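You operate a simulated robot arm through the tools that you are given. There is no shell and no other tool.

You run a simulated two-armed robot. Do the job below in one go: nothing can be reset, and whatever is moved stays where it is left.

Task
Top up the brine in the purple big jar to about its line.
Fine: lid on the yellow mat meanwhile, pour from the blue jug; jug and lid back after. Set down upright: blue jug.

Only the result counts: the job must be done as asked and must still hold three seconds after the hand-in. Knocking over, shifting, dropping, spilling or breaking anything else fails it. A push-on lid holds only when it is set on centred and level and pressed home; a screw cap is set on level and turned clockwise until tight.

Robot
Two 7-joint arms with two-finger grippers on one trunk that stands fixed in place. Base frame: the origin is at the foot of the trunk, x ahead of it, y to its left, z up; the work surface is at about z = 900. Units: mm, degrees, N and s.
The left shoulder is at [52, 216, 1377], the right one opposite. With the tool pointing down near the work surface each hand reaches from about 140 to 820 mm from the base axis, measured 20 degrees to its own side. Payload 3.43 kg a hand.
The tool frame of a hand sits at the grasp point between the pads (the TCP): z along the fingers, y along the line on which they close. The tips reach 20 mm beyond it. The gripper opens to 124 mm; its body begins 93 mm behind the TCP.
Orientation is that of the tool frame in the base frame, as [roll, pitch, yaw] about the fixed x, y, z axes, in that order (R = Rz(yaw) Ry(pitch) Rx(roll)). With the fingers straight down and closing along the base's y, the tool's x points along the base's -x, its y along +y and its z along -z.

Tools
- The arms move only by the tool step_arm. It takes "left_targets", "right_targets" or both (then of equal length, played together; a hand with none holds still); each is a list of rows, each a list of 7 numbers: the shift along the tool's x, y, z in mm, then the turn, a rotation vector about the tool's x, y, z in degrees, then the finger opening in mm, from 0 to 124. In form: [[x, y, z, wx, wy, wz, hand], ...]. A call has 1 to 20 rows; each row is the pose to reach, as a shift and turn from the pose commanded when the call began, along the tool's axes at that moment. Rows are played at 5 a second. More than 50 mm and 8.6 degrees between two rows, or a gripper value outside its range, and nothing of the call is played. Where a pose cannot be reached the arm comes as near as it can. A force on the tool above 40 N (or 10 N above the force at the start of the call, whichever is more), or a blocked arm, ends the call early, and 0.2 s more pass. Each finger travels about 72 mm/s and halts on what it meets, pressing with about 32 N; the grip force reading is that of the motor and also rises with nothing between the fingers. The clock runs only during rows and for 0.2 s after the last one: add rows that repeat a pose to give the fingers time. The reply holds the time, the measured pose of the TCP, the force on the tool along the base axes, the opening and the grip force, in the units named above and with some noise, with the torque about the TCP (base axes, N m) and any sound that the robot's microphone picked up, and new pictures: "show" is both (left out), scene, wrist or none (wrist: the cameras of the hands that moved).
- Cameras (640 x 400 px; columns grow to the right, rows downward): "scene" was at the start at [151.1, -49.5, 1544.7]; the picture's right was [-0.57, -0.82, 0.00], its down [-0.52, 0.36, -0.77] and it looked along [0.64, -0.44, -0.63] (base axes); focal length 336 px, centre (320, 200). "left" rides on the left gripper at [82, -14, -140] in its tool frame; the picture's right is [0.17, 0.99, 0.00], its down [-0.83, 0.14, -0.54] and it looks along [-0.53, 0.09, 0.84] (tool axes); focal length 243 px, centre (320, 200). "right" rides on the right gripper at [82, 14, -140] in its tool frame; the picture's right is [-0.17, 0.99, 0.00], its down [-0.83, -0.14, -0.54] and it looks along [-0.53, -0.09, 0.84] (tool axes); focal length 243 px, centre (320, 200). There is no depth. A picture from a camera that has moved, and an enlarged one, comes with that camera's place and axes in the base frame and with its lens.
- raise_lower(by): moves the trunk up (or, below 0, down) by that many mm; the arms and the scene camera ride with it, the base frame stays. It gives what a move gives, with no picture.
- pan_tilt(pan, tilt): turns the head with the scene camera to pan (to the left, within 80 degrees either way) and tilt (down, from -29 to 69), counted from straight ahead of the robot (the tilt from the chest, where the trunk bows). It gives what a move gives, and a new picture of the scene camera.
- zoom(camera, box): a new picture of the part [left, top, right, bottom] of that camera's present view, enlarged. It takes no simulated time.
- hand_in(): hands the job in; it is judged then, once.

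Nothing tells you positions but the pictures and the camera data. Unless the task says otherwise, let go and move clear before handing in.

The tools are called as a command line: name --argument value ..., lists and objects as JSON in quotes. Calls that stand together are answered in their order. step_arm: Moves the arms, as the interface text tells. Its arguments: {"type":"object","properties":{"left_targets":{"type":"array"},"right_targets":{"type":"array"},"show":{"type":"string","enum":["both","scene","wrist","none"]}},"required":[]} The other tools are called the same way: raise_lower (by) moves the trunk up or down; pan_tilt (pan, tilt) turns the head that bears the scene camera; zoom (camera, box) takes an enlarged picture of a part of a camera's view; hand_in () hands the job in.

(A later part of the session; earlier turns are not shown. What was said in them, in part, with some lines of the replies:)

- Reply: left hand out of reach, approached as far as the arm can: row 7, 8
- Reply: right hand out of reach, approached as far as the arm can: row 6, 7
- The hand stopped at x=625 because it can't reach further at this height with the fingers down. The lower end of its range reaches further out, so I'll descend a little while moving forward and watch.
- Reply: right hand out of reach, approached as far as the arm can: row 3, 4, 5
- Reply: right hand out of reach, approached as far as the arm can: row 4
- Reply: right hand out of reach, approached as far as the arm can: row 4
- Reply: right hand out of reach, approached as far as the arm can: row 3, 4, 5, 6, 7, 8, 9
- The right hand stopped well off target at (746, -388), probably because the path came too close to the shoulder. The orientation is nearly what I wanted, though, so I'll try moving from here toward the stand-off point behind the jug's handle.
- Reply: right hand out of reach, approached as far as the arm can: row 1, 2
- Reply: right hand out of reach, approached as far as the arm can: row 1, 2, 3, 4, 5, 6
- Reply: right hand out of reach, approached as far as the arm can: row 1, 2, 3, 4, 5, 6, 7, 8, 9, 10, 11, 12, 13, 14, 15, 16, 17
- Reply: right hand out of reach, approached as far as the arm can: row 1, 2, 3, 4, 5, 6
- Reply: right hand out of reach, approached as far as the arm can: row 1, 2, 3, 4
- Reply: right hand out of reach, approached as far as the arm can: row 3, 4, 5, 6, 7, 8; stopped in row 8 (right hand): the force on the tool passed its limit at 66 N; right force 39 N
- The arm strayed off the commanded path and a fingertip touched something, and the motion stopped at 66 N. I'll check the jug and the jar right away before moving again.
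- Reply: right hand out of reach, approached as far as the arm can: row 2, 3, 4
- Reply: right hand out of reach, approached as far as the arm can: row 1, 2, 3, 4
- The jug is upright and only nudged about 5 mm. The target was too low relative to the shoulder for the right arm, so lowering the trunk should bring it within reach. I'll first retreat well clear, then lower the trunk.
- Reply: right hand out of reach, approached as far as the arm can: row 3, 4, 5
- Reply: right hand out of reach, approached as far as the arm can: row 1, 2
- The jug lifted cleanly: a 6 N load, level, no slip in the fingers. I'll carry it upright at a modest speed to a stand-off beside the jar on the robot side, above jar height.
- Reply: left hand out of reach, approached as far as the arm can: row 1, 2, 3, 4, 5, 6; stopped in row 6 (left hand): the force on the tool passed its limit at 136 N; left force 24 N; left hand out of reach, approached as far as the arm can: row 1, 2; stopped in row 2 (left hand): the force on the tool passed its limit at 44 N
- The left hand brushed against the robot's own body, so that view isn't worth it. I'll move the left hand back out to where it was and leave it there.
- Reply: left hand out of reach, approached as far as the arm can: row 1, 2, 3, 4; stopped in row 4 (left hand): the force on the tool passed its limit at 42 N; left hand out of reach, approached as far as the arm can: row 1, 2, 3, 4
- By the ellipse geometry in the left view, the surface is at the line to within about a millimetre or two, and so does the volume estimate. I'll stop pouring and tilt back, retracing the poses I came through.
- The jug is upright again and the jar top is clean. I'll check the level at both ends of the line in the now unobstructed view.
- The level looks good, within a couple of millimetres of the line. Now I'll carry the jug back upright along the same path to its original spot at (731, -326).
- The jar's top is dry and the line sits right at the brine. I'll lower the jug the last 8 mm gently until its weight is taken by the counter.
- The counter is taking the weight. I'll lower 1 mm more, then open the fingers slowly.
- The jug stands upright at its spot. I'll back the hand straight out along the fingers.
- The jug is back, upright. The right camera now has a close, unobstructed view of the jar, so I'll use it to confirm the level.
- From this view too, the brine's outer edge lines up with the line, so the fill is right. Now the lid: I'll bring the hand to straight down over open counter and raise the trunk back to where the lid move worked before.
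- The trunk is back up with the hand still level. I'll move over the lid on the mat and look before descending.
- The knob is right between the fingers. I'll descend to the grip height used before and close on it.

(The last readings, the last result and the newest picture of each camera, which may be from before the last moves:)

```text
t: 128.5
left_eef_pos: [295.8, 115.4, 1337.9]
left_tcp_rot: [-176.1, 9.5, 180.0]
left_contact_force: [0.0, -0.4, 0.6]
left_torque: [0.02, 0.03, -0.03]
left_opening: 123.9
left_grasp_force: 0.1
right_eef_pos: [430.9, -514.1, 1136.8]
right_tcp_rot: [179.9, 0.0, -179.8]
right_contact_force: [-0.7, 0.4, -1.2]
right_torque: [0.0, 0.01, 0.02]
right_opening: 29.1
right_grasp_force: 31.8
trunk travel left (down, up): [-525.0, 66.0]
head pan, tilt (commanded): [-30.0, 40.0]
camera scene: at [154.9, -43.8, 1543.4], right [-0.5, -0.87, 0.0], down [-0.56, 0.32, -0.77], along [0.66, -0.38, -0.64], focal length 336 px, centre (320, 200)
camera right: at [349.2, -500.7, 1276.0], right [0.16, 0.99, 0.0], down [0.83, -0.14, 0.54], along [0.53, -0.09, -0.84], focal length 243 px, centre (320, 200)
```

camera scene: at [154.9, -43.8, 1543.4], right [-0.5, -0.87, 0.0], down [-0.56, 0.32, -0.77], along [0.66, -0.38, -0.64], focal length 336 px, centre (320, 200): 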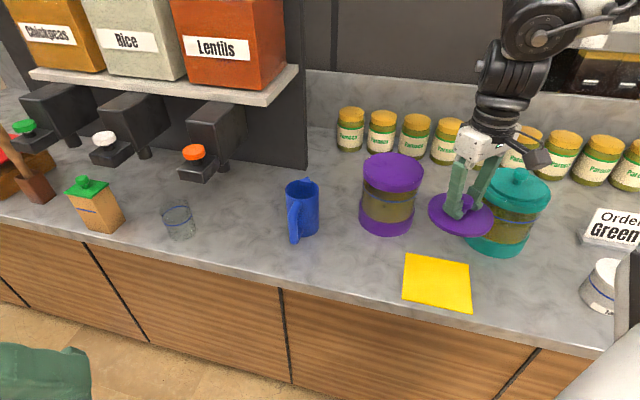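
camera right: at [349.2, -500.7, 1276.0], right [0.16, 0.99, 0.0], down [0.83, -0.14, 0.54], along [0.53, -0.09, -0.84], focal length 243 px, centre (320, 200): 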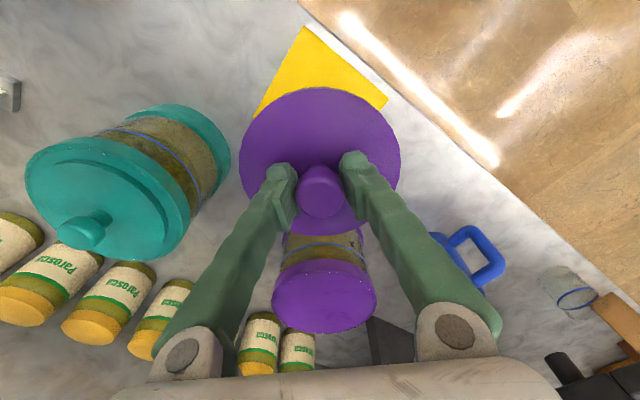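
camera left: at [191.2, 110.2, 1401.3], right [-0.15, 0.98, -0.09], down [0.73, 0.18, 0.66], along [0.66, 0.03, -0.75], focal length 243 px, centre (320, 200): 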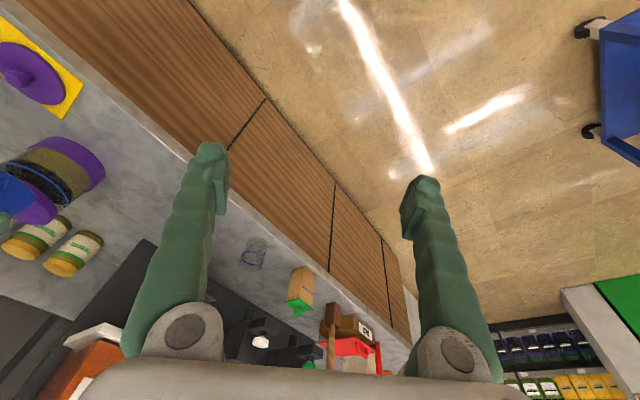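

The lid is up. I'll carry it over to the jar at a height that clears the rim.

step_arm --right_targets '[[-30, -5, -8, 0, 0, 0, 0], [-70, -10, -8, 0, 0, 0, 0], [-110, -16, -5, 0, 0, 0, 0], [-150, -22, 0, 0, 0, 0, 0], [-190, -27, 4, 0, 0, 0, 0], [-227.6, -31.9, 7, 0, 0, 0, 0], [-227.6, -31.9, 7, 0, 0, 0, 0]]' --show "both"

zoom --camera "scene" --box '[340, 90, 440, 240]'

zoom --camera "right" --box '[220, 30, 420, 250]'

```text
t: 130.1
left_eef_pos: [293.2, 114.4, 1336.9]
left_tcp_rot: [-176.1, 9.6, 179.9]
left_contact_force: [-0.3, -0.5, -0.6]
left_torque: [0.01, -0.04, -0.01]
left_opening: 124.1
left_grasp_force: 0.1
right_eef_pos: [662.9, -544.0, 1136.5]
right_tcp_rot: [-179.2, 1.6, -179.2]
right_contact_force: [0.7, 0.2, -0.4]
right_torque: [0.0, -0.01, 0.01]
right_opening: 28.8
right_grasp_force: 31.8
right hand out of reach, approached as far as the arm can: row 6
trunk travel left (down, up): [-525.0, 66.0]
head pan, tilt (commanded): [-30.0, 40.0]
camera scene: at [153.2, -43.6, 1543.7], right [-0.5, -0.87, 0.0], down [-0.56, 0.32, -0.77], along [0.66, -0.38, -0.64], focal length 336 px, centre (320, 200)
camera right: at [577.4, -529.6, 1272.7], right [0.15, 0.99, -0.01], down [0.82, -0.12, 0.56], along [0.56, -0.09, -0.83], focal length 243 px, centre (320, 200)
```

scene: 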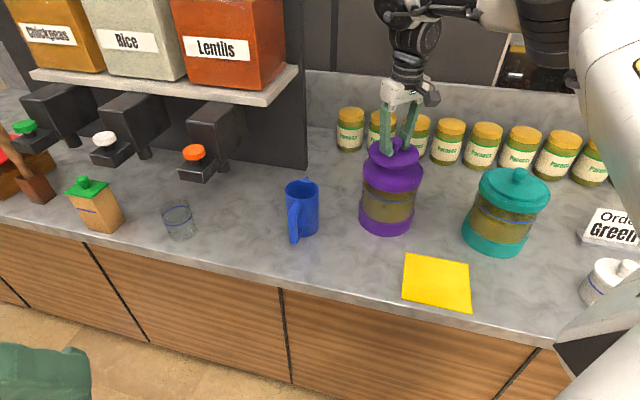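
right: 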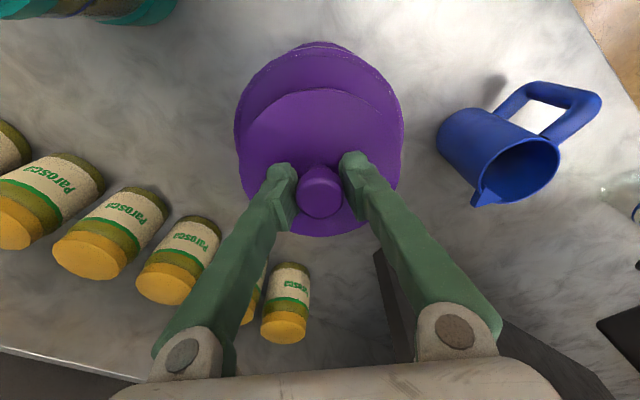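

```text
2.67 times, centred on (390, 165) of scene
camera zoom: at [153.2, -43.6, 1543.7], right [-0.5, -0.87, 0.0], down [-0.56, 0.32, -0.77], along [0.66, -0.38, -0.64], focal length 895 px, centre (133, 293)
```

zoom: 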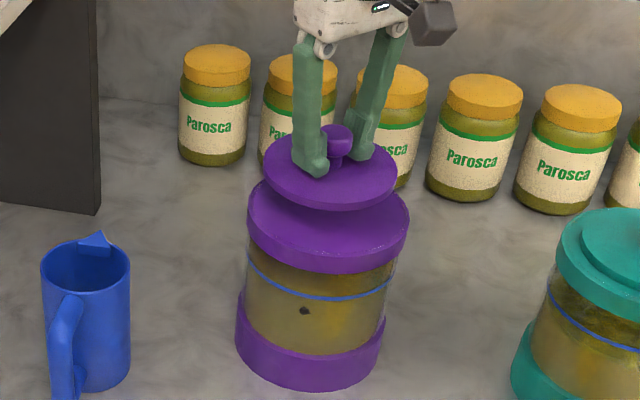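

```text
1.82 times, centred on (320, 140) of right
camera zoom: at [577.4, -529.6, 1272.7], right [0.15, 0.99, -0.01], down [0.82, -0.12, 0.56], along [0.56, -0.09, -0.83], focal length 441 px, centre (320, 309)
```

zoom: 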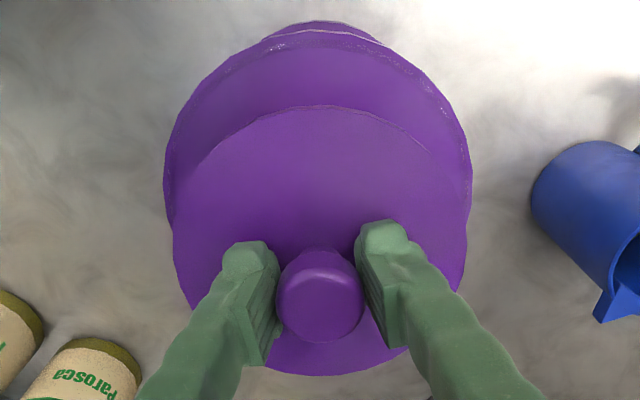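

The hand is a few millimetres off and tilted 1.6°. I'll let it settle and see where it really is before correcting.

step_arm --right_targets '[[0, 0, 0, 0, 0, 0, 0], [0, 0, 0, 0, 0, 0, 0], [0, 0, 0, 0, 0, 0, 0]]' --show "none"

```text
t: 130.9
left_eef_pos: [295.5, 115.7, 1337.0]
left_tcp_rot: [-176.0, 9.5, 180.0]
left_contact_force: [-0.7, -0.5, -0.1]
left_torque: [0.02, -0.02, -0.04]
left_opening: 123.9
left_grasp_force: 0.0
right_eef_pos: [663.7, -543.6, 1137.2]
right_tcp_rot: [-179.2, 1.8, -179.3]
right_contact_force: [-1.3, -0.2, 0.4]
right_torque: [0.01, 0.02, 0.0]
right_opening: 28.9
right_grasp_force: 32.0
trunk travel left (down, up): [-525.0, 66.0]
head pan, tilt (commanded): [-30.0, 40.0]
```

step_arm --right_targets '[[2.5, -1.1, 6, -0.4, 0.8, 0.2, 0], [5.3, -2.2, 12, -0.8, 1.7, 0.4, 0], [5.3, -2.2, 17, -0.8, 1.7, 0.4, 0], [5.3, -2.2, 17, -0.8, 1.7, 0.4, 0]]' --show "both"

zoom --camera "scene" --box '[350, 110, 430, 240]'

zoom --camera "right" --box '[220, 30, 420, 250]'

```text
t: 131.9
left_eef_pos: [295.3, 114.9, 1336.7]
left_tcp_rot: [-176.0, 9.5, -179.9]
left_contact_force: [-0.2, 0.0, -0.4]
left_torque: [-0.01, 0.0, 0.01]
left_opening: 124.0
left_grasp_force: 0.1
right_eef_pos: [650.6, -547.5, 1115.8]
right_tcp_rot: [179.2, -1.3, 179.9]
right_contact_force: [-0.6, -1.6, -0.5]
right_torque: [-0.04, 0.03, 0.0]
right_opening: 28.7
right_grasp_force: 31.8
right hand out of reach, approached as far as the arm can: row 2
trunk travel left (down, up): [-525.0, 66.0]
head pan, tilt (commanded): [-30.0, 40.0]
camera scene: at [154.5, -43.7, 1543.5], right [-0.5, -0.87, 0.0], down [-0.56, 0.32, -0.77], along [0.66, -0.38, -0.64], focal length 336 px, centre (320, 200)
camera right: at [571.8, -536.6, 1256.8], right [0.17, 0.99, 0.01], down [0.84, -0.15, 0.52], along [0.51, -0.08, -0.85], focal length 243 px, centre (320, 200)
```

scene: 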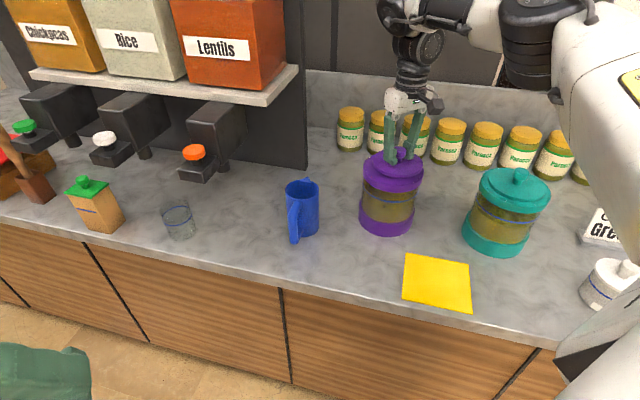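
right: 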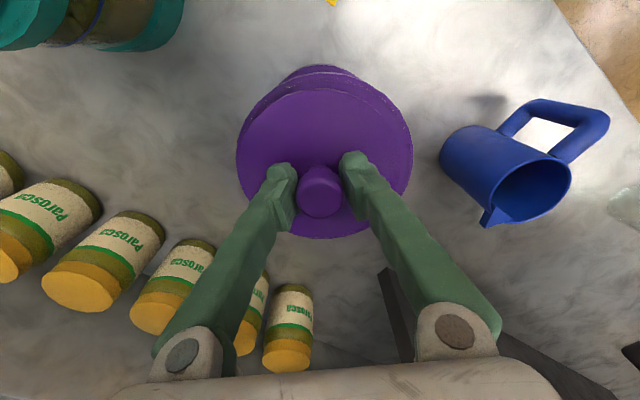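

```text
3.08 times, centred on (390, 175) of scene
camera zoom: at [154.5, -43.7, 1543.5], right [-0.5, -0.87, 0.0], down [-0.56, 0.32, -0.77], along [0.66, -0.38, -0.64], focal length 1032 px, centre (105, 277)
```

zoom: 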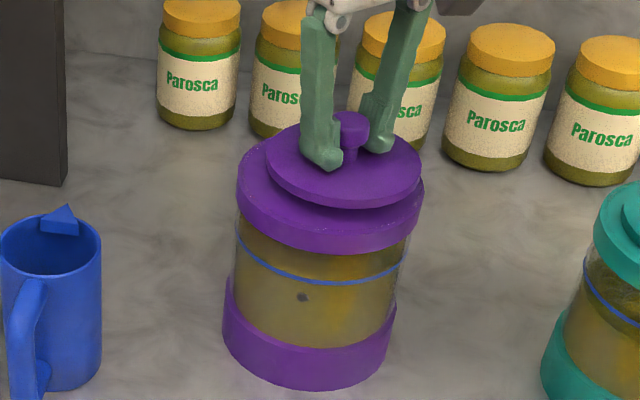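

```text
1.82 times, centred on (320, 140) of right
camera zoom: at [571.8, -536.6, 1256.8], right [0.17, 0.99, 0.01], down [0.84, -0.15, 0.52], along [0.51, -0.08, -0.85], focal length 441 px, centre (320, 309)
```

zoom: 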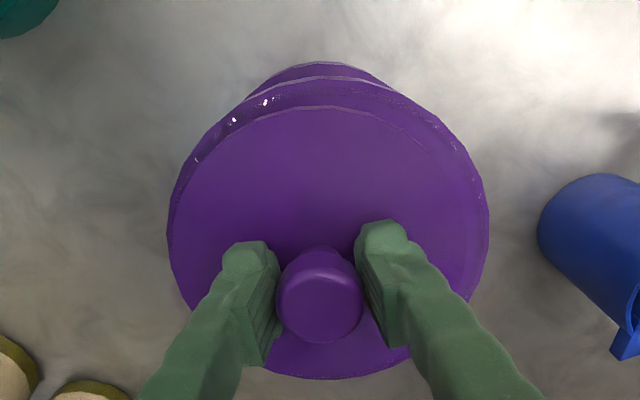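

step_arm --right_targets '[[-2.7, 1, 0, 0.4, -0.8, -0.2, 0], [-5.5, 2, 0, 0.8, -1.6, -0.4, 0], [-5.5, 2, 0, 0.8, -1.6, -0.4, 0], [-5.5, 2, 0, 0.8, -1.6, -0.4, 0]]' --show "none"

```text
t: 132.9
left_eef_pos: [294.8, 113.6, 1337.6]
left_tcp_rot: [-176.0, 9.5, -180.0]
left_contact_force: [0.3, -0.5, 0.1]
left_torque: [0.0, -0.02, 0.02]
left_opening: 123.8
left_grasp_force: 0.0
right_eef_pos: [658.2, -545.6, 1116.5]
right_tcp_rot: [180.0, 0.1, -179.7]
right_contact_force: [-0.8, -0.3, -1.1]
right_torque: [0.0, 0.02, 0.03]
right_opening: 28.9
right_grasp_force: 31.7
trunk travel left (down, up): [-525.0, 66.0]
head pan, tilt (commanded): [-30.0, 40.0]
```

The lid is now level and on target at (658, -546). I'll check its concentricity with the collar before lowering.

zoom --camera "right" --box '[220, 40, 420, 250]'

zoom --camera "scene" --box '[350, 110, 430, 240]'

zoom --camera "left" --box '[0, 100, 144, 240]'

```text
1.90 times, centred on (320, 145) of right
camera zoom: at [576.6, -533.5, 1254.8], right [0.16, 0.99, 0.0], down [0.83, -0.14, 0.54], along [0.53, -0.09, -0.84], focal length 462 px, centre (320, 305)
```

zoom: 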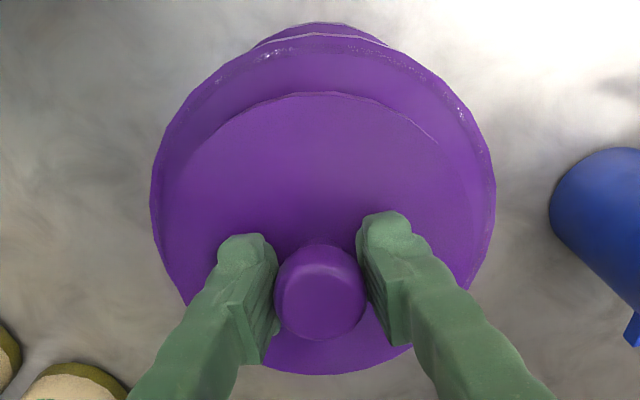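

```text
3.08 times, centred on (390, 175) of scene
camera zoom: at [154.5, -43.5, 1543.5], right [-0.5, -0.87, 0.0], down [-0.56, 0.32, -0.77], along [0.66, -0.38, -0.64], focal length 1032 px, centre (105, 277)
```

zoom: 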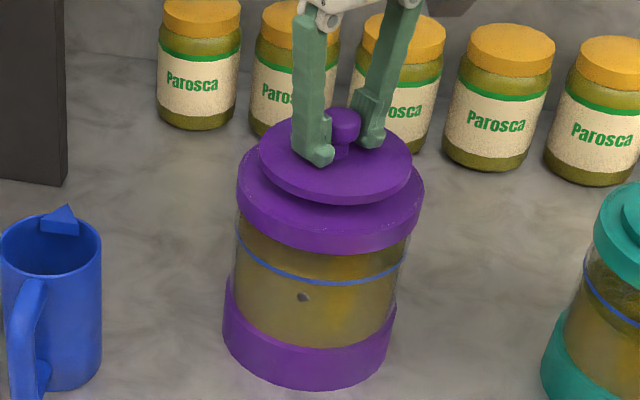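

```text
2.86 times, centred on (72, 170) of left
camera zoom: at [191.3, 111.0, 1461.3], right [-0.15, 0.98, -0.09], down [0.73, 0.18, 0.66], along [0.66, 0.03, -0.75], focal length 693 px, centre (1029, 286)
```

zoom: 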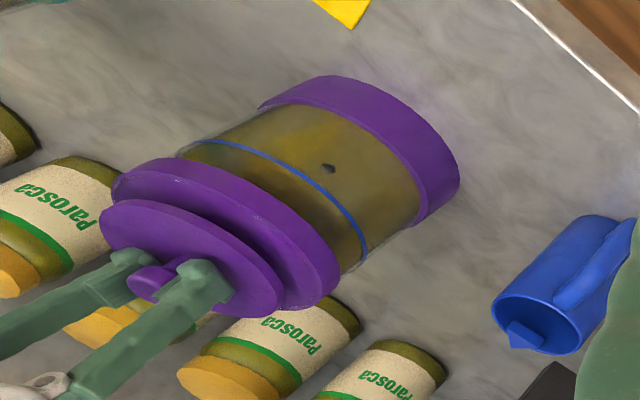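

Concentric in all three views. I'll lower slowly to just above contact.

step_arm --right_targets '[[0, 0, 4, 0, 0, 0, 0], [0, 0, 8, 0, 0, 0, 0], [0, 0, 11, 0, 0, 0, 0], [0, 0, 13, 0, 0, 0, 0], [0, 0, 13, 0, 0, 0, 0]]' --show "none"

zoom --camera "scene" --box '[350, 110, 430, 240]'

zoom --camera "left" --box '[0, 130, 90, 220]'

```text
t: 134.1
left_eef_pos: [294.8, 114.4, 1337.9]
left_tcp_rot: [-176.0, 9.5, -180.0]
left_contact_force: [-0.4, -0.2, -0.5]
left_torque: [-0.01, -0.01, 0.04]
left_opening: 123.9
left_grasp_force: 0.0
right_eef_pos: [658.4, -546.4, 1103.6]
right_tcp_rot: [179.9, 0.1, -179.8]
right_contact_force: [0.2, -0.1, -0.4]
right_torque: [0.0, 0.02, -0.06]
right_opening: 29.1
right_grasp_force: 31.6
trunk travel left (down, up): [-525.0, 66.0]
head pan, tilt (commanded): [-30.0, 40.0]
```

```text
3.08 times, centred on (390, 175) of scene
camera zoom: at [154.4, -43.5, 1543.5], right [-0.5, -0.87, 0.0], down [-0.56, 0.32, -0.77], along [0.66, -0.38, -0.64], focal length 1032 px, centre (105, 277)
```

zoom: 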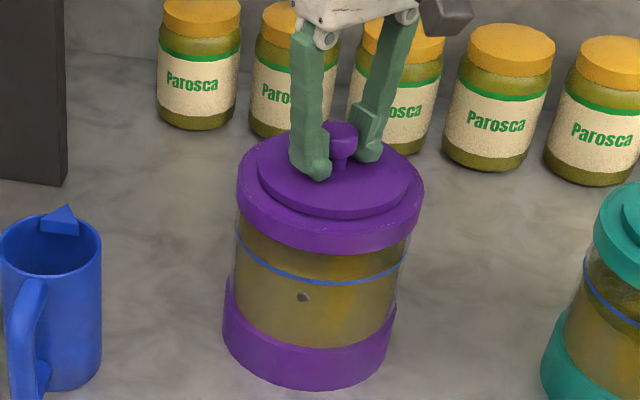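

```text
4.44 times, centred on (45, 175) of left
camera zoom: at [191.2, 111.1, 1461.3], right [-0.15, 0.98, -0.09], down [0.73, 0.18, 0.66], along [0.66, 0.03, -0.75], focal length 1078 px, centre (1542, 311)
```

zoom: 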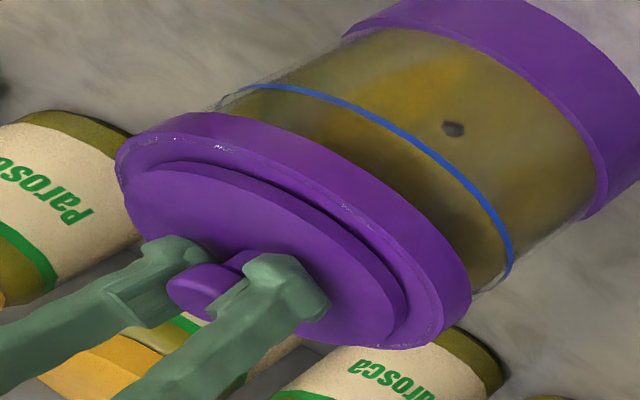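

step_arm --right_targets '[[0, 0, 0.8, 0, 0, 0, 0], [0, 0, 1.6, 0, 0, 0, 0], [0, 0, 2.4, 0, 0, 0, 0], [0, 0, 2.4, 0, 0, 0, 0]]' --show "none"

```text
t: 135.1
left_eef_pos: [293.9, 113.9, 1336.2]
left_tcp_rot: [-175.9, 9.6, 180.0]
left_contact_force: [0.1, 0.7, 0.3]
left_torque: [-0.03, 0.0, 0.01]
left_opening: 123.9
left_grasp_force: 0.0
right_eef_pos: [658.1, -546.1, 1101.4]
right_tcp_rot: [179.9, 0.2, -179.7]
right_contact_force: [0.0, 0.1, -1.1]
right_torque: [0.03, 0.0, -0.01]
right_opening: 28.9
right_grasp_force: 32.2
trunk travel left (down, up): [-525.0, 66.0]
head pan, tilt (commanded): [-30.0, 40.0]
```

step_arm --right_targets '[[0, 0, 0.8, 0, 0, 0, 0], [0, 0, 1.6, 0, 0, 0, 0], [0, 0, 1.6, 0, 0, 0, 0]]' --show "none"

```text
t: 135.9
left_eef_pos: [293.6, 114.3, 1337.3]
left_tcp_rot: [-176.0, 9.6, -180.0]
left_contact_force: [0.0, -0.6, 0.1]
left_torque: [0.05, 0.04, -0.02]
left_opening: 124.1
left_grasp_force: 0.0
right_eef_pos: [658.8, -545.1, 1101.1]
right_tcp_rot: [-180.0, 0.2, -179.6]
right_contact_force: [-1.0, -0.7, 4.5]
right_torque: [0.0, 0.05, 0.06]
right_opening: 29.3
right_grasp_force: 31.9
trunk travel left (down, up): [-525.0, 66.0]
head pan, tilt (commanded): [-30.0, 40.0]
```

The lid is seated (4.5 N). I'll press it home with moderate force.

step_arm --right_targets '[[0, 0, 1, 0, 0, 0, 0], [0, 0, 2, 0, 0, 0, 0], [0, 0, 3, 0, 0, 0, 0], [0, 0, 3, 0, 0, 0, 0]]' --show "none"

```text
t: 136.9
left_eef_pos: [292.1, 115.9, 1338.7]
left_tcp_rot: [-176.0, 9.7, -179.9]
left_contact_force: [-0.8, -0.3, 0.3]
left_torque: [0.01, -0.02, -0.01]
left_opening: 124.1
left_grasp_force: 0.0
right_eef_pos: [659.1, -545.1, 1099.5]
right_tcp_rot: [-179.9, 0.5, -179.8]
right_contact_force: [4.2, -8.9, 29.1]
right_torque: [-0.14, -0.05, 0.08]
right_opening: 29.0
right_grasp_force: 31.8
trunk travel left (down, up): [-525.0, 66.0]
head pan, tilt (commanded): [-30.0, 40.0]
```

Pressed with 29 N. I'll relieve the push, open the fingers and check that the lid sits level and centred.

step_arm --right_targets '[[0, 0, -1.5, 0, 0, 0, 0], [0, 0, -3, 0, 0, 0, 0], [0, 0, -3, 0, 0, 0, 20], [0, 0, -3, 0, 0, 0, 36], [0, 0, -3, 0, 0, 0, 50], [0, 0, -3, 0, 0, 0, 64], [0, 0, -3, 0, 0, 0, 64]]' --show "both"

zoom --camera "scene" --box '[350, 110, 430, 240]'

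zoom --camera "left" --box '[0, 130, 90, 220]'

zoom --camera "right" --box '[220, 40, 420, 250]'

```text
t: 138.5
left_eef_pos: [293.8, 115.0, 1336.9]
left_tcp_rot: [-176.1, 9.4, 180.0]
left_contact_force: [0.8, 0.4, -0.3]
left_torque: [-0.01, 0.02, -0.02]
left_opening: 124.2
left_grasp_force: 0.1
right_eef_pos: [659.5, -545.9, 1099.6]
right_tcp_rot: [179.9, 0.2, -179.7]
right_contact_force: [0.2, -0.3, 0.2]
right_torque: [0.04, -0.01, -0.01]
right_opening: 64.0
right_grasp_force: 0.1
trunk travel left (down, up): [-525.0, 66.0]
head pan, tilt (commanded): [-30.0, 40.0]
camera scene: at [154.3, -43.4, 1543.5], right [-0.5, -0.87, 0.0], down [-0.56, 0.32, -0.77], along [0.66, -0.38, -0.64], focal length 336 px, centre (320, 200)
camera right: at [576.9, -533.2, 1237.7], right [0.16, 0.99, 0.0], down [0.83, -0.14, 0.54], along [0.53, -0.09, -0.84], focal length 243 px, centre (320, 200)
```

scene: 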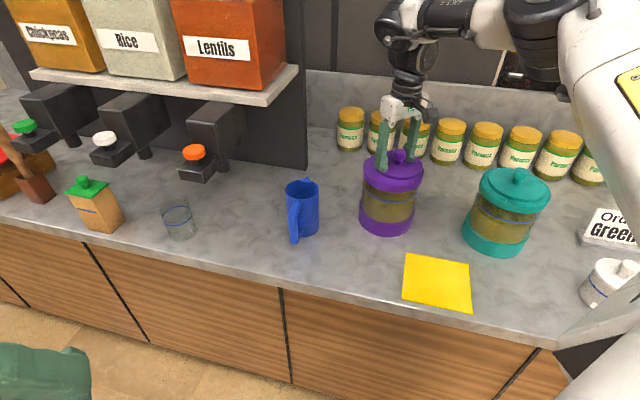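
right: 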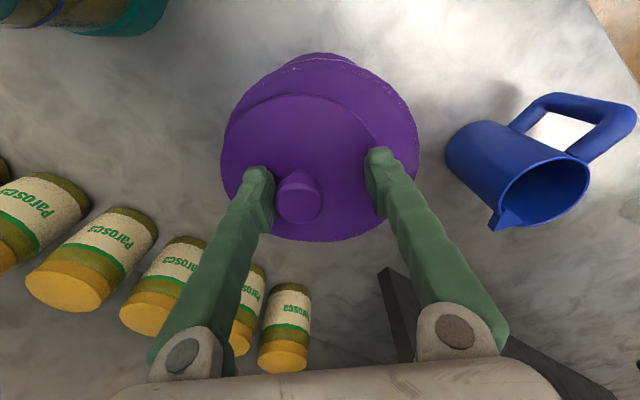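

```text
3.08 times, centred on (390, 175) of scene
camera zoom: at [154.3, -43.4, 1543.5], right [-0.5, -0.87, 0.0], down [-0.56, 0.32, -0.77], along [0.66, -0.38, -0.64], focal length 1032 px, centre (105, 277)
```

zoom: 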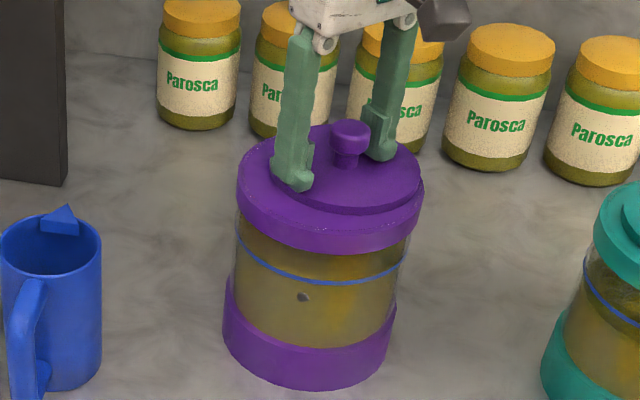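

```text
4.44 times, centred on (45, 175) of left
camera zoom: at [191.1, 111.2, 1461.3], right [-0.15, 0.98, -0.09], down [0.73, 0.18, 0.66], along [0.66, 0.03, -0.75], focal length 1078 px, centre (1542, 311)
```

zoom: 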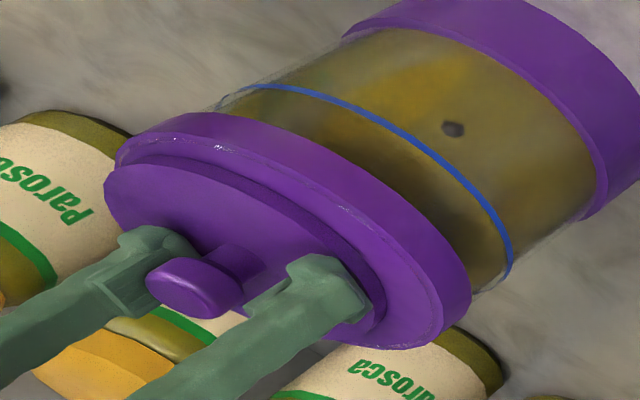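

```text
1.90 times, centred on (320, 145) of right
camera zoom: at [576.9, -533.2, 1237.7], right [0.16, 0.99, 0.0], down [0.83, -0.14, 0.54], along [0.53, -0.09, -0.84], focal length 462 px, centre (320, 305)
```

zoom: 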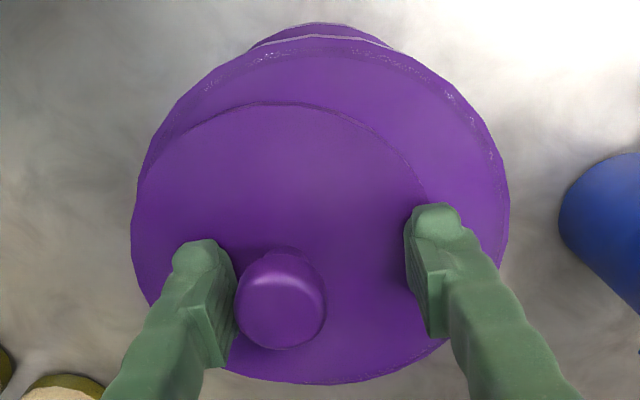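

On opening, the lid was dragged about 13 mm to the right. It's still flat on the collar but not centred. Closing on the knob again should pull it back to centre, so I'll do that gently.

step_arm --right_targets '[[0, 0, 0, 0, 0, 0, 56], [0, 0, 0, 0, 0, 0, 48], [0, 0, 0, 0, 0, 0, 40], [0, 0, 0, 0, 0, 0, 33], [0, 0, 0, 0, 0, 0, 26], [0, 0, 0, 0, 0, 0, 20], [0, 0, 0, 0, 0, 0, 20]]' --show "both"

zoom --camera "scene" --box '[350, 110, 430, 240]'

zoom --camera "right" --box '[220, 40, 420, 250]'

zoom --camera "left" --box '[0, 130, 90, 220]'

```text
t: 140.1
left_eef_pos: [294.7, 113.8, 1337.0]
left_tcp_rot: [-176.1, 9.5, -180.0]
left_contact_force: [0.1, -0.4, -1.0]
left_torque: [0.0, -0.04, -0.04]
left_opening: 124.0
left_grasp_force: 0.0
right_eef_pos: [658.5, -545.7, 1098.0]
right_tcp_rot: [179.9, 0.0, -179.6]
right_contact_force: [0.7, 0.5, 0.0]
right_torque: [0.0, 0.0, 0.02]
right_opening: 28.7
right_grasp_force: 31.4
trunk travel left (down, up): [-525.0, 66.0]
head pan, tilt (commanded): [-30.0, 40.0]
camera scene: at [154.4, -43.5, 1543.5], right [-0.5, -0.87, 0.0], down [-0.56, 0.32, -0.77], along [0.66, -0.38, -0.64], focal length 336 px, centre (320, 200)
camera right: at [577.0, -533.1, 1238.0], right [0.16, 0.99, 0.0], down [0.83, -0.14, 0.54], along [0.53, -0.09, -0.84], focal length 243 px, centre (320, 200)
```

scene: 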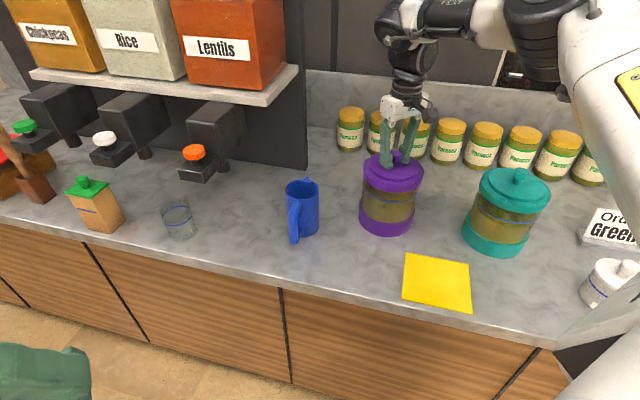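
right: 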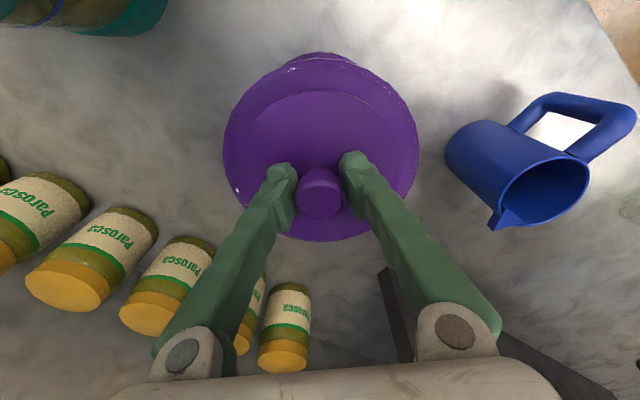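

```text
3.08 times, centred on (390, 175) of scene
camera zoom: at [154.4, -43.5, 1543.5], right [-0.5, -0.87, 0.0], down [-0.56, 0.32, -0.77], along [0.66, -0.38, -0.64], focal length 1032 px, centre (105, 277)
```

zoom: 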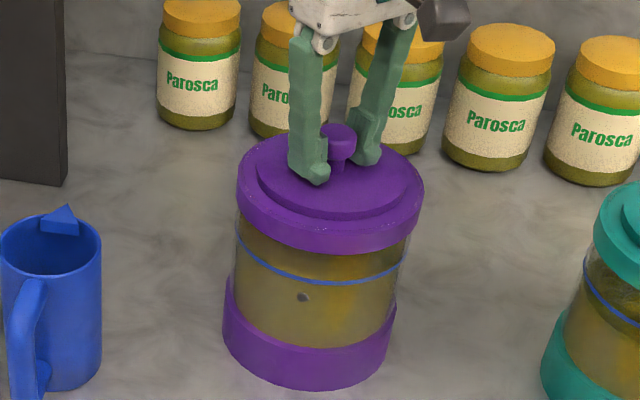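

```text
1.90 times, centred on (320, 145) of right
camera zoom: at [577.0, -533.1, 1238.0], right [0.16, 0.99, 0.0], down [0.83, -0.14, 0.54], along [0.53, -0.09, -0.84], focal length 462 px, centre (320, 305)
```

zoom: 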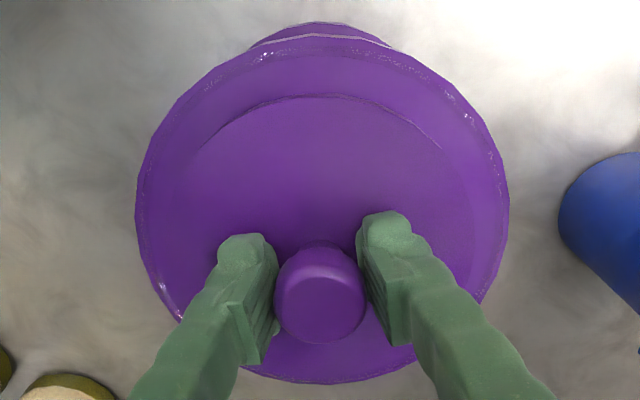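

```text
4.44 times, centred on (45, 175) of left
camera zoom: at [191.2, 111.1, 1461.3], right [-0.15, 0.98, -0.09], down [0.73, 0.18, 0.66], along [0.66, 0.03, -0.75], focal length 1078 px, centre (1542, 311)
```

zoom: 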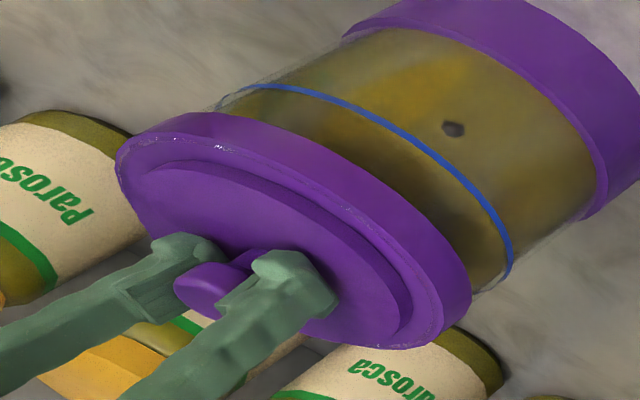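

Re-centred: the picture matches the original seated view to about a millimetre. The drag happened because the fingertips were resting on the disc when they opened. I'll press once more here, then crack the fingers open barely, lift the tips clear, and only then open wide.

step_arm --right_targets '[[0, 0, 1, 0, 0, 0, 20], [0, 0, 2, 0, 0, 0, 20], [0, 0, 3, 0, 0, 0, 20], [0, 0, 3, 0, 0, 0, 20]]' --show "none"

```text
t: 141.1
left_eef_pos: [292.7, 115.9, 1336.9]
left_tcp_rot: [-176.0, 9.5, -179.9]
left_contact_force: [0.3, 0.0, 0.5]
left_torque: [-0.01, 0.03, 0.01]
left_opening: 124.0
left_grasp_force: 0.1
right_eef_pos: [658.7, -545.3, 1099.6]
right_tcp_rot: [179.9, 0.3, -179.8]
right_contact_force: [1.5, -4.5, 19.1]
right_torque: [-0.1, 0.54, 0.07]
right_opening: 29.2
right_grasp_force: 32.2
trunk travel left (down, up): [-525.0, 66.0]
head pan, tilt (commanded): [-30.0, 40.0]
```

step_arm --right_targets '[[0, 0, -1.5, 0, 0, 0, 20], [0, 0, -3, 0, 0, 0, 20], [0, 0, -3, 0, 0, 0, 20]]' --show "none"

step_arm --right_targets '[[0, 0, 0, 0, 0, 0, 30], [0, 0, 0, 0, 0, 0, 31], [0, 0, -2, 0, 0, 0, 32], [0, 0, -4, 0, 0, 0, 33], [0, 0, -6, 0, 0, 0, 34], [0, 0, -6, 0, 0, 0, 34]]' --show "wrist"

zoom --camera "right" --box '[220, 40, 420, 250]'

zoom --camera "scene" --box '[350, 110, 430, 240]'

```text
t: 141.9
left_eef_pos: [294.7, 114.2, 1336.6]
left_tcp_rot: [-176.0, 9.5, -179.9]
left_contact_force: [0.6, -0.3, 0.5]
left_torque: [0.0, 0.0, 0.01]
left_opening: 124.2
left_grasp_force: 0.1
right_eef_pos: [657.7, -544.2, 1099.0]
right_tcp_rot: [179.9, 0.1, -179.8]
right_contact_force: [2.9, 0.7, 7.5]
right_torque: [-0.05, -0.46, 0.0]
right_opening: 29.2
right_grasp_force: 32.2
trunk travel left (down, up): [-525.0, 66.0]
head pan, tilt (commanded): [-30.0, 40.0]
```

```text
t: 143.3
left_eef_pos: [294.5, 114.1, 1337.3]
left_tcp_rot: [-176.1, 9.5, -179.9]
left_contact_force: [0.2, 0.1, 0.1]
left_torque: [0.03, 0.04, 0.03]
left_opening: 123.8
left_grasp_force: 0.1
right_eef_pos: [658.1, -546.7, 1104.8]
right_tcp_rot: [179.9, 0.0, -179.8]
right_contact_force: [-0.3, 0.0, 0.1]
right_torque: [0.03, 0.01, -0.02]
right_opening: 34.1
right_grasp_force: 0.0
trunk travel left (down, up): [-525.0, 66.0]
head pan, tilt (commanded): [-30.0, 40.0]
camera right: at [576.5, -533.6, 1244.5], right [0.16, 0.99, 0.0], down [0.83, -0.14, 0.54], along [0.53, -0.09, -0.84], focal length 243 px, centre (320, 200)
```

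right: 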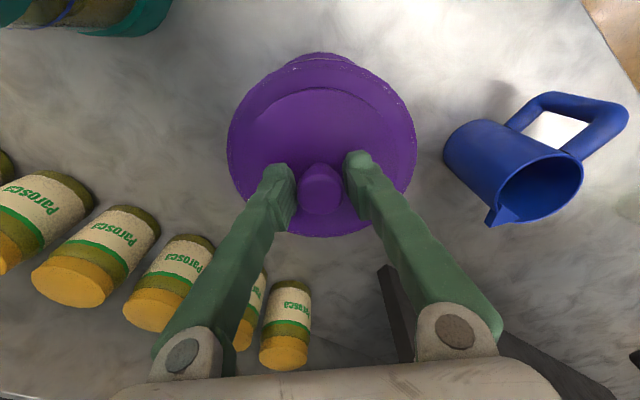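

```text
1.90 times, centred on (320, 145) of right
camera zoom: at [576.5, -533.6, 1244.5], right [0.16, 0.99, 0.0], down [0.83, -0.14, 0.54], along [0.53, -0.09, -0.84], focal length 462 px, centre (320, 305)
```

zoom: 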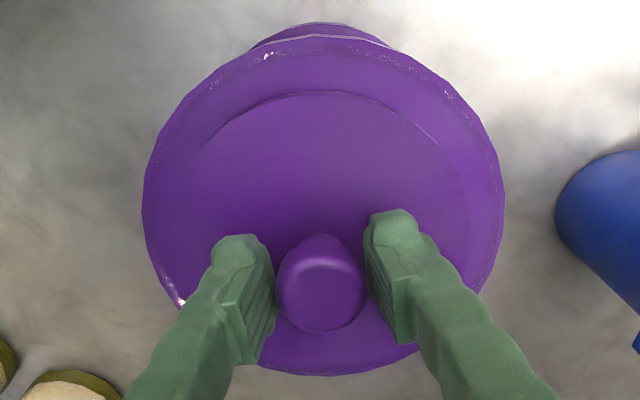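

```text
3.08 times, centred on (390, 175) of scene
camera zoom: at [154.2, -43.5, 1543.6], right [-0.5, -0.87, 0.0], down [-0.56, 0.32, -0.77], along [0.66, -0.38, -0.64], focal length 1032 px, centre (105, 277)
```

zoom: 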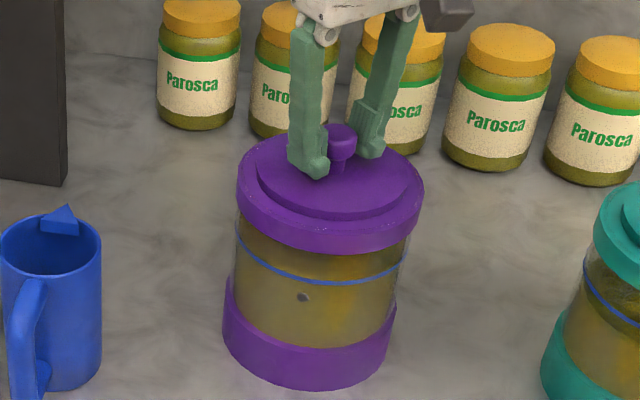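

The lid stayed put, centred, with the fingers now off the knob. I'll open fully and rise straight up.

step_arm --right_targets '[[0, 0, 0, 0, 0, 0, 44], [0, 0, 0, 0, 0, 0, 56], [0, 0, 0, 0, 0, 0, 64], [0, 0, -10, 0, 0, 0, 64], [5, 0, -25, 0, 0, 0, 64], [15, 0, -45, 0, 0, 0, 64], [45, 0, -60, 0, 0, 0, 64], [90, 0, -70, 0, 0, 0, 64]]' --show "both"

zoom --camera "scene" --box '[350, 130, 430, 240]'

zoom --camera "left" --box '[0, 100, 144, 240]'

zoom --camera "right" --box '[220, 60, 420, 300]'

```text
t: 145.1
left_eef_pos: [291.8, 114.2, 1338.4]
left_tcp_rot: [-176.1, 9.7, 180.0]
left_contact_force: [-0.3, -0.4, 0.6]
left_torque: [0.01, -0.02, 0.02]
left_opening: 123.9
left_grasp_force: 0.1
right_eef_pos: [566.6, -547.6, 1174.6]
right_tcp_rot: [179.9, 0.4, -179.7]
right_contact_force: [0.3, 0.3, 0.2]
right_torque: [0.01, -0.06, -0.02]
right_opening: 64.1
right_grasp_force: 0.0
trunk travel left (down, up): [-525.0, 66.0]
head pan, tilt (commanded): [-30.0, 40.0]
camera scene: at [150.8, -44.2, 1544.0], right [-0.5, -0.87, 0.0], down [-0.55, 0.32, -0.77], along [0.66, -0.38, -0.64], focal length 336 px, centre (320, 200)
camera right: at [483.6, -534.8, 1313.9], right [0.16, 0.99, 0.0], down [0.83, -0.14, 0.54], along [0.54, -0.09, -0.84], focal length 243 px, centre (320, 200)
```

scene: 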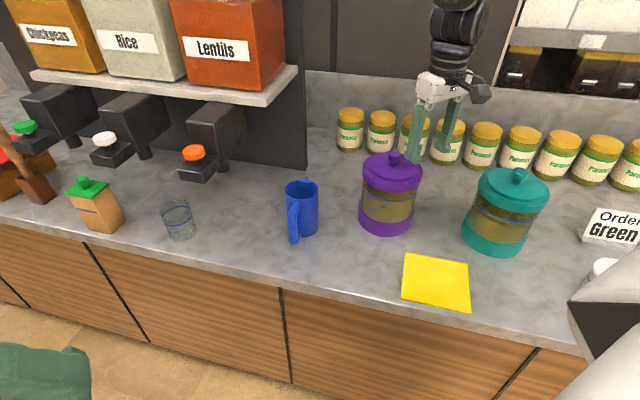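
right: 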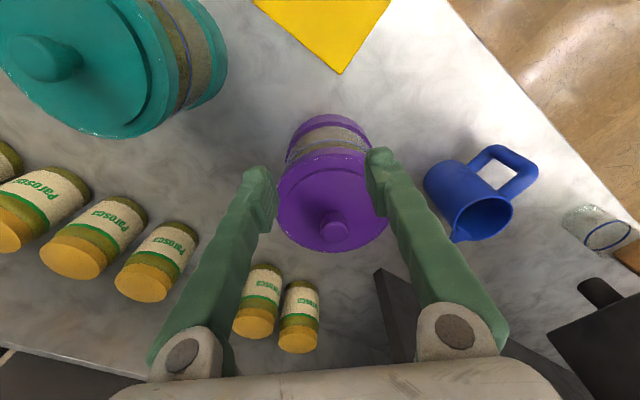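

```text
3.64 times, centred on (390, 185) of scene
camera zoom: at [150.8, -44.2, 1544.0], right [-0.5, -0.87, 0.0], down [-0.55, 0.32, -0.77], along [0.66, -0.38, -0.64], focal length 1220 px, centre (66, 254)
```

zoom: 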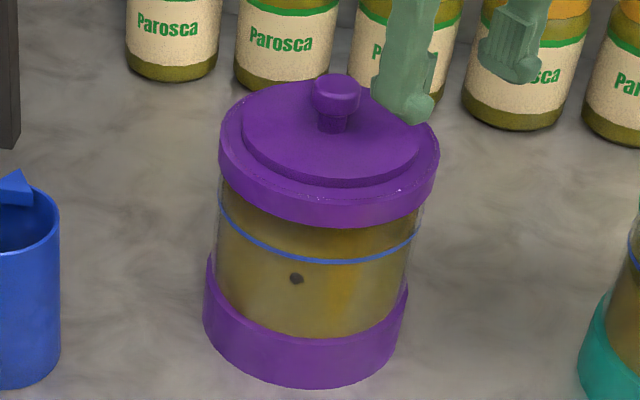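

```text
2.86 times, centred on (72, 170) of left
camera zoom: at [187.7, 110.4, 1462.0], right [-0.15, 0.98, -0.09], down [0.73, 0.18, 0.66], along [0.67, 0.03, -0.74], focal length 693 px, centre (1029, 286)
```

zoom: 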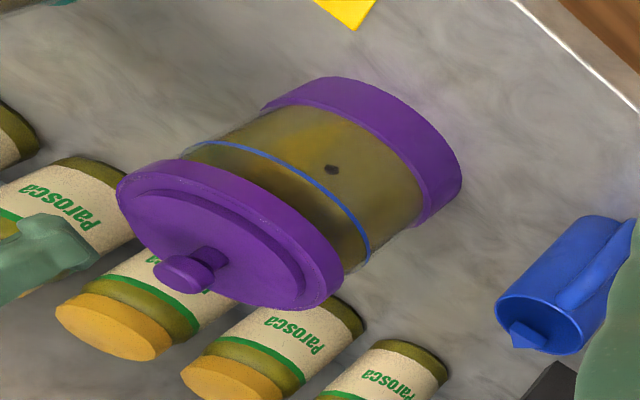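

```text
1.67 times, centred on (320, 180) of right
camera zoom: at [483.6, -534.8, 1313.9], right [0.16, 0.99, 0.0], down [0.83, -0.14, 0.54], along [0.54, -0.09, -0.84], focal length 404 px, centre (320, 233)
```

zoom: 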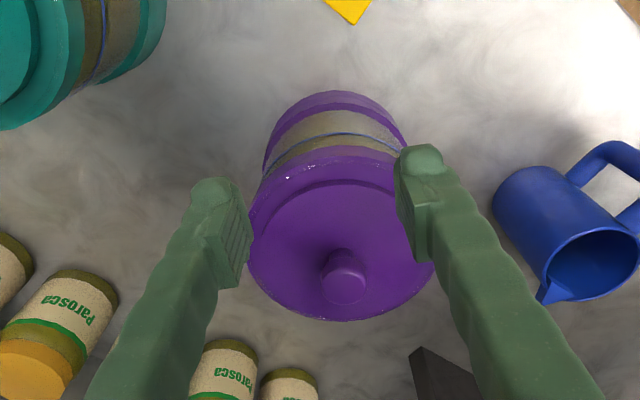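

The lid sits level and concentric, the jug is upright in place, and nothing else has moved. I'll retract the right hand well clear and do a final check of the scene.

step_arm --right_targets '[[40, 0, -20, 0, 0, 0, 80], [80, -5, -45, 0, 0, 0, 100], [120, -10, -70, 0, 0, 0, 124], [155, -15, -100, 0, 0, 0, 124], [170, -18, -125, 0, 0, 0, 124]]' --show "both"

pan_tilt --pan -34.6 --tilt 39.2

zoom --camera "scene" --box '[220, 130, 480, 310]'

zoom --camera "scene" --box '[300, 145, 440, 245]'

```text
t: 146.3
left_eef_pos: [294.2, 115.7, 1337.1]
left_tcp_rot: [-176.0, 9.6, 179.9]
left_contact_force: [0.4, 0.8, -0.3]
left_torque: [0.0, 0.02, 0.02]
left_opening: 124.4
left_grasp_force: 0.0
right_eef_pos: [396.7, -564.4, 1301.4]
right_tcp_rot: [-180.0, 0.2, -179.9]
right_contact_force: [-0.8, 0.5, 0.8]
right_torque: [-0.01, -0.03, 0.01]
right_opening: 124.0
right_grasp_force: 0.1
trunk travel left (down, up): [-525.0, 66.0]
head pan, tilt (commanded): [-30.0, 40.0]
camera scene: at [152.8, -42.3, 1543.8], right [-0.5, -0.87, 0.0], down [-0.56, 0.32, -0.77], along [0.66, -0.38, -0.64], focal length 336 px, centre (320, 200)
camera right: at [314.5, -552.1, 1440.3], right [0.16, 0.99, 0.0], down [0.83, -0.14, 0.54], along [0.53, -0.09, -0.84], focal length 243 px, centre (320, 200)
```

scene: 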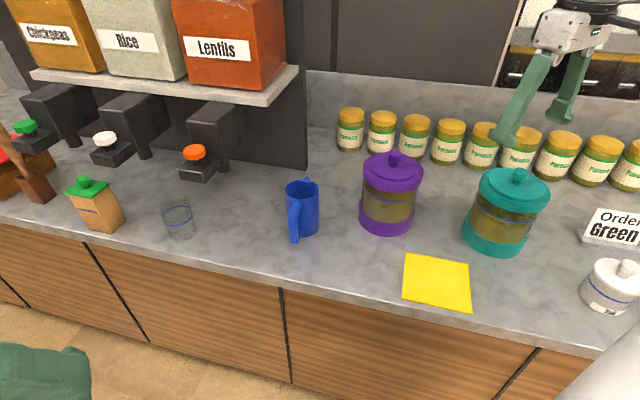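
right: 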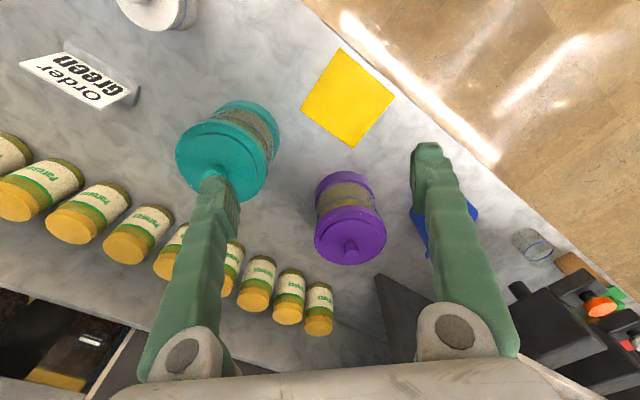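

```text
t: 146.9
left_eef_pos: [294.1, 115.8, 1336.4]
left_tcp_rot: [-176.0, 9.5, 180.0]
left_contact_force: [0.1, -0.4, -0.2]
left_torque: [-0.05, -0.03, -0.01]
left_opening: 123.8
left_grasp_force: 0.0
right_eef_pos: [398.2, -565.8, 1300.0]
right_tcp_rot: [180.0, 0.1, -179.7]
right_contact_force: [0.9, 0.3, 0.0]
right_torque: [-0.01, 0.0, 0.02]
right_opening: 123.9
right_grasp_force: 0.0
trunk travel left (down, up): [-525.0, 66.0]
head pan, tilt (commanded): [-34.6, 39.2]
camera scene: at [151.0, -49.1, 1544.8], right [-0.57, -0.82, 0.0], down [-0.52, 0.36, -0.78], along [0.64, -0.44, -0.63], focal length 336 px, centre (320, 200)
```

scene: 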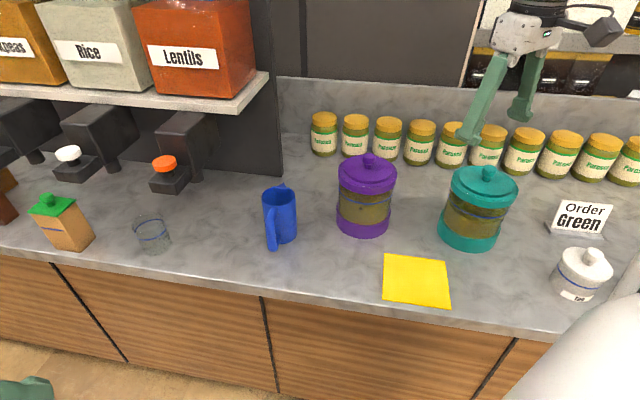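

```text
2.22 times, centred on (350, 220) of scene
camera zoom: at [151.0, -49.1, 1544.8], right [-0.57, -0.82, 0.0], down [-0.52, 0.36, -0.78], along [0.64, -0.44, -0.63], focal length 746 px, centre (253, 156)
```

zoom: 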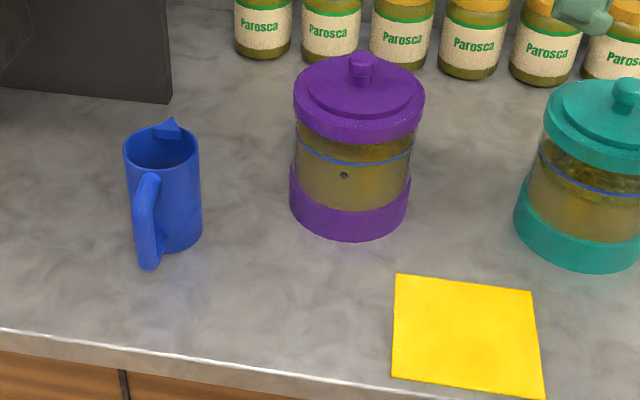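

```text
4.00 times, centred on (370, 195) of scene
camera zoom: at [151.0, -49.1, 1544.8], right [-0.57, -0.82, 0.0], down [-0.52, 0.36, -0.78], along [0.64, -0.44, -0.63], focal length 1342 px, centre (120, 220)
```

zoom: 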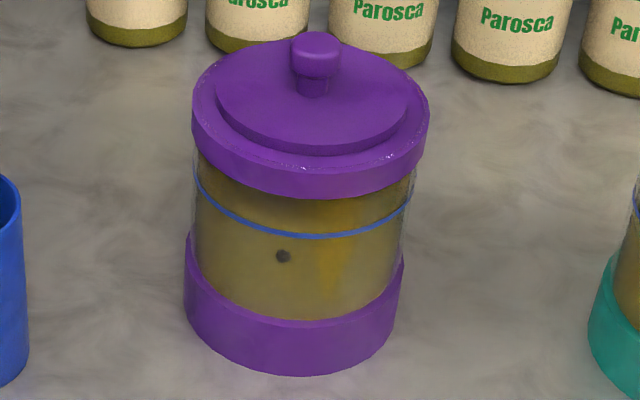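

The jar and lid match the starting picture to within a couple of pixels. I'll take one close look to be sure the lid is flush all round.

zoom --camera "scene" --box '[335, 150, 400, 200]'

zoom --camera "scene" --box '[445, 160, 525, 215]'

zoom --camera "right" --box '[290, 160, 410, 280]'

zoom --camera "left" --box '[0, 120, 100, 220]'

```text
8.00 times, centred on (368, 175) of scene
camera zoom: at [151.0, -49.1, 1544.8], right [-0.57, -0.82, 0.0], down [-0.52, 0.36, -0.78], along [0.64, -0.44, -0.63], focal length 2684 px, centre (-60, 400)
```

zoom: 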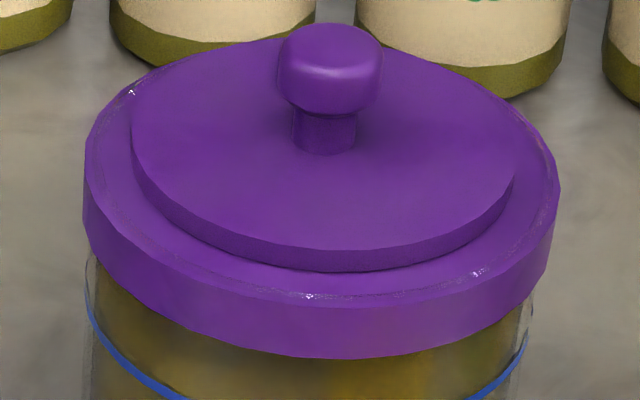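

```text
7.27 times, centred on (485, 188) of scene
camera zoom: at [151.0, -49.1, 1544.8], right [-0.57, -0.82, 0.0], down [-0.52, 0.36, -0.78], along [0.64, -0.44, -0.63], focal length 2440 px, centre (-880, 291)
```

zoom: 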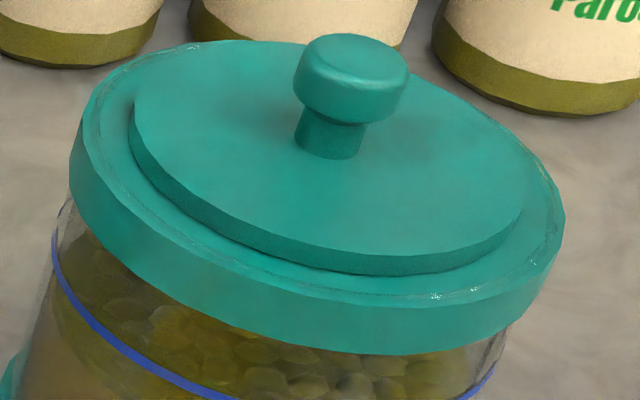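

```text
3.33 times, centred on (350, 220) of right
camera zoom: at [316.4, -552.7, 1439.4], right [0.16, 0.99, 0.0], down [0.83, -0.14, 0.54], along [0.53, -0.09, -0.84], focal length 809 px, centre (220, 133)
```

zoom: 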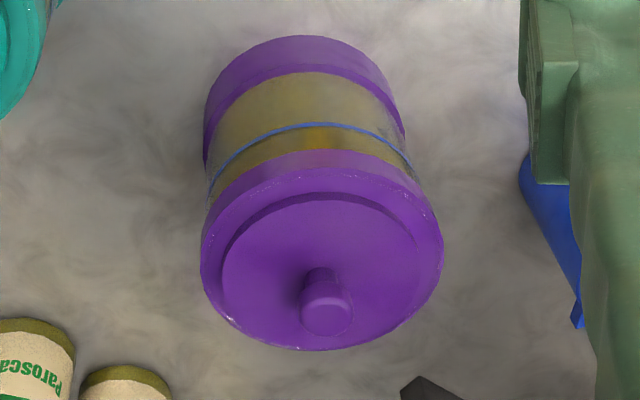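

```text
4.00 times, centred on (50, 170) of left
camera zoom: at [191.0, 111.5, 1461.3], right [-0.15, 0.98, -0.09], down [0.73, 0.18, 0.66], along [0.66, 0.03, -0.75], focal length 970 px, centre (1400, 320)
```

zoom: 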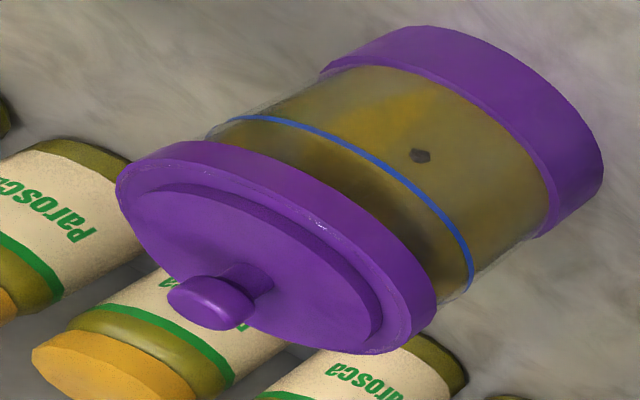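

The job is finished. The brine is at the line, the lid is back on, level and centred, and the blue jug stands upright in its place. The mat is clear, nothing else has moved, and both hands are empty and out of the way, so I'm handing in.

hand_in

```text
The job is handed in.
```

I topped up the purple jar's brine to about its line, put the lid back on, and returned the blue jug to its place. I have handed the job in, but the hand-in returned no verdict.

- **Brine:** the surface is within about 2 mm of the blue line, measured from three camera views. I saw no spill on the jar top or the counter.
- **Lid:** it waited on the yellow mat and is back on the jar, level and centred to within 1–2 mm of where it started. I pressed it down twice, with about 29 N and then 19 N. After the first press it was dragged about 13 mm off centre as the fingers opened, so I re-centred it.
- **Jug:** it is upright, within a few millimetres of its original spot. My first attempt to grip it nudged it about 5 mm before I picked it up.

Two contacts were not planned. A right fingertip pushed against the jar's band and the motion stopped at 66 N, but the jar did not move in the pictures. The left hand also hit the robot's own body at 136 N while I was repositioning it, away from everything on the counter.
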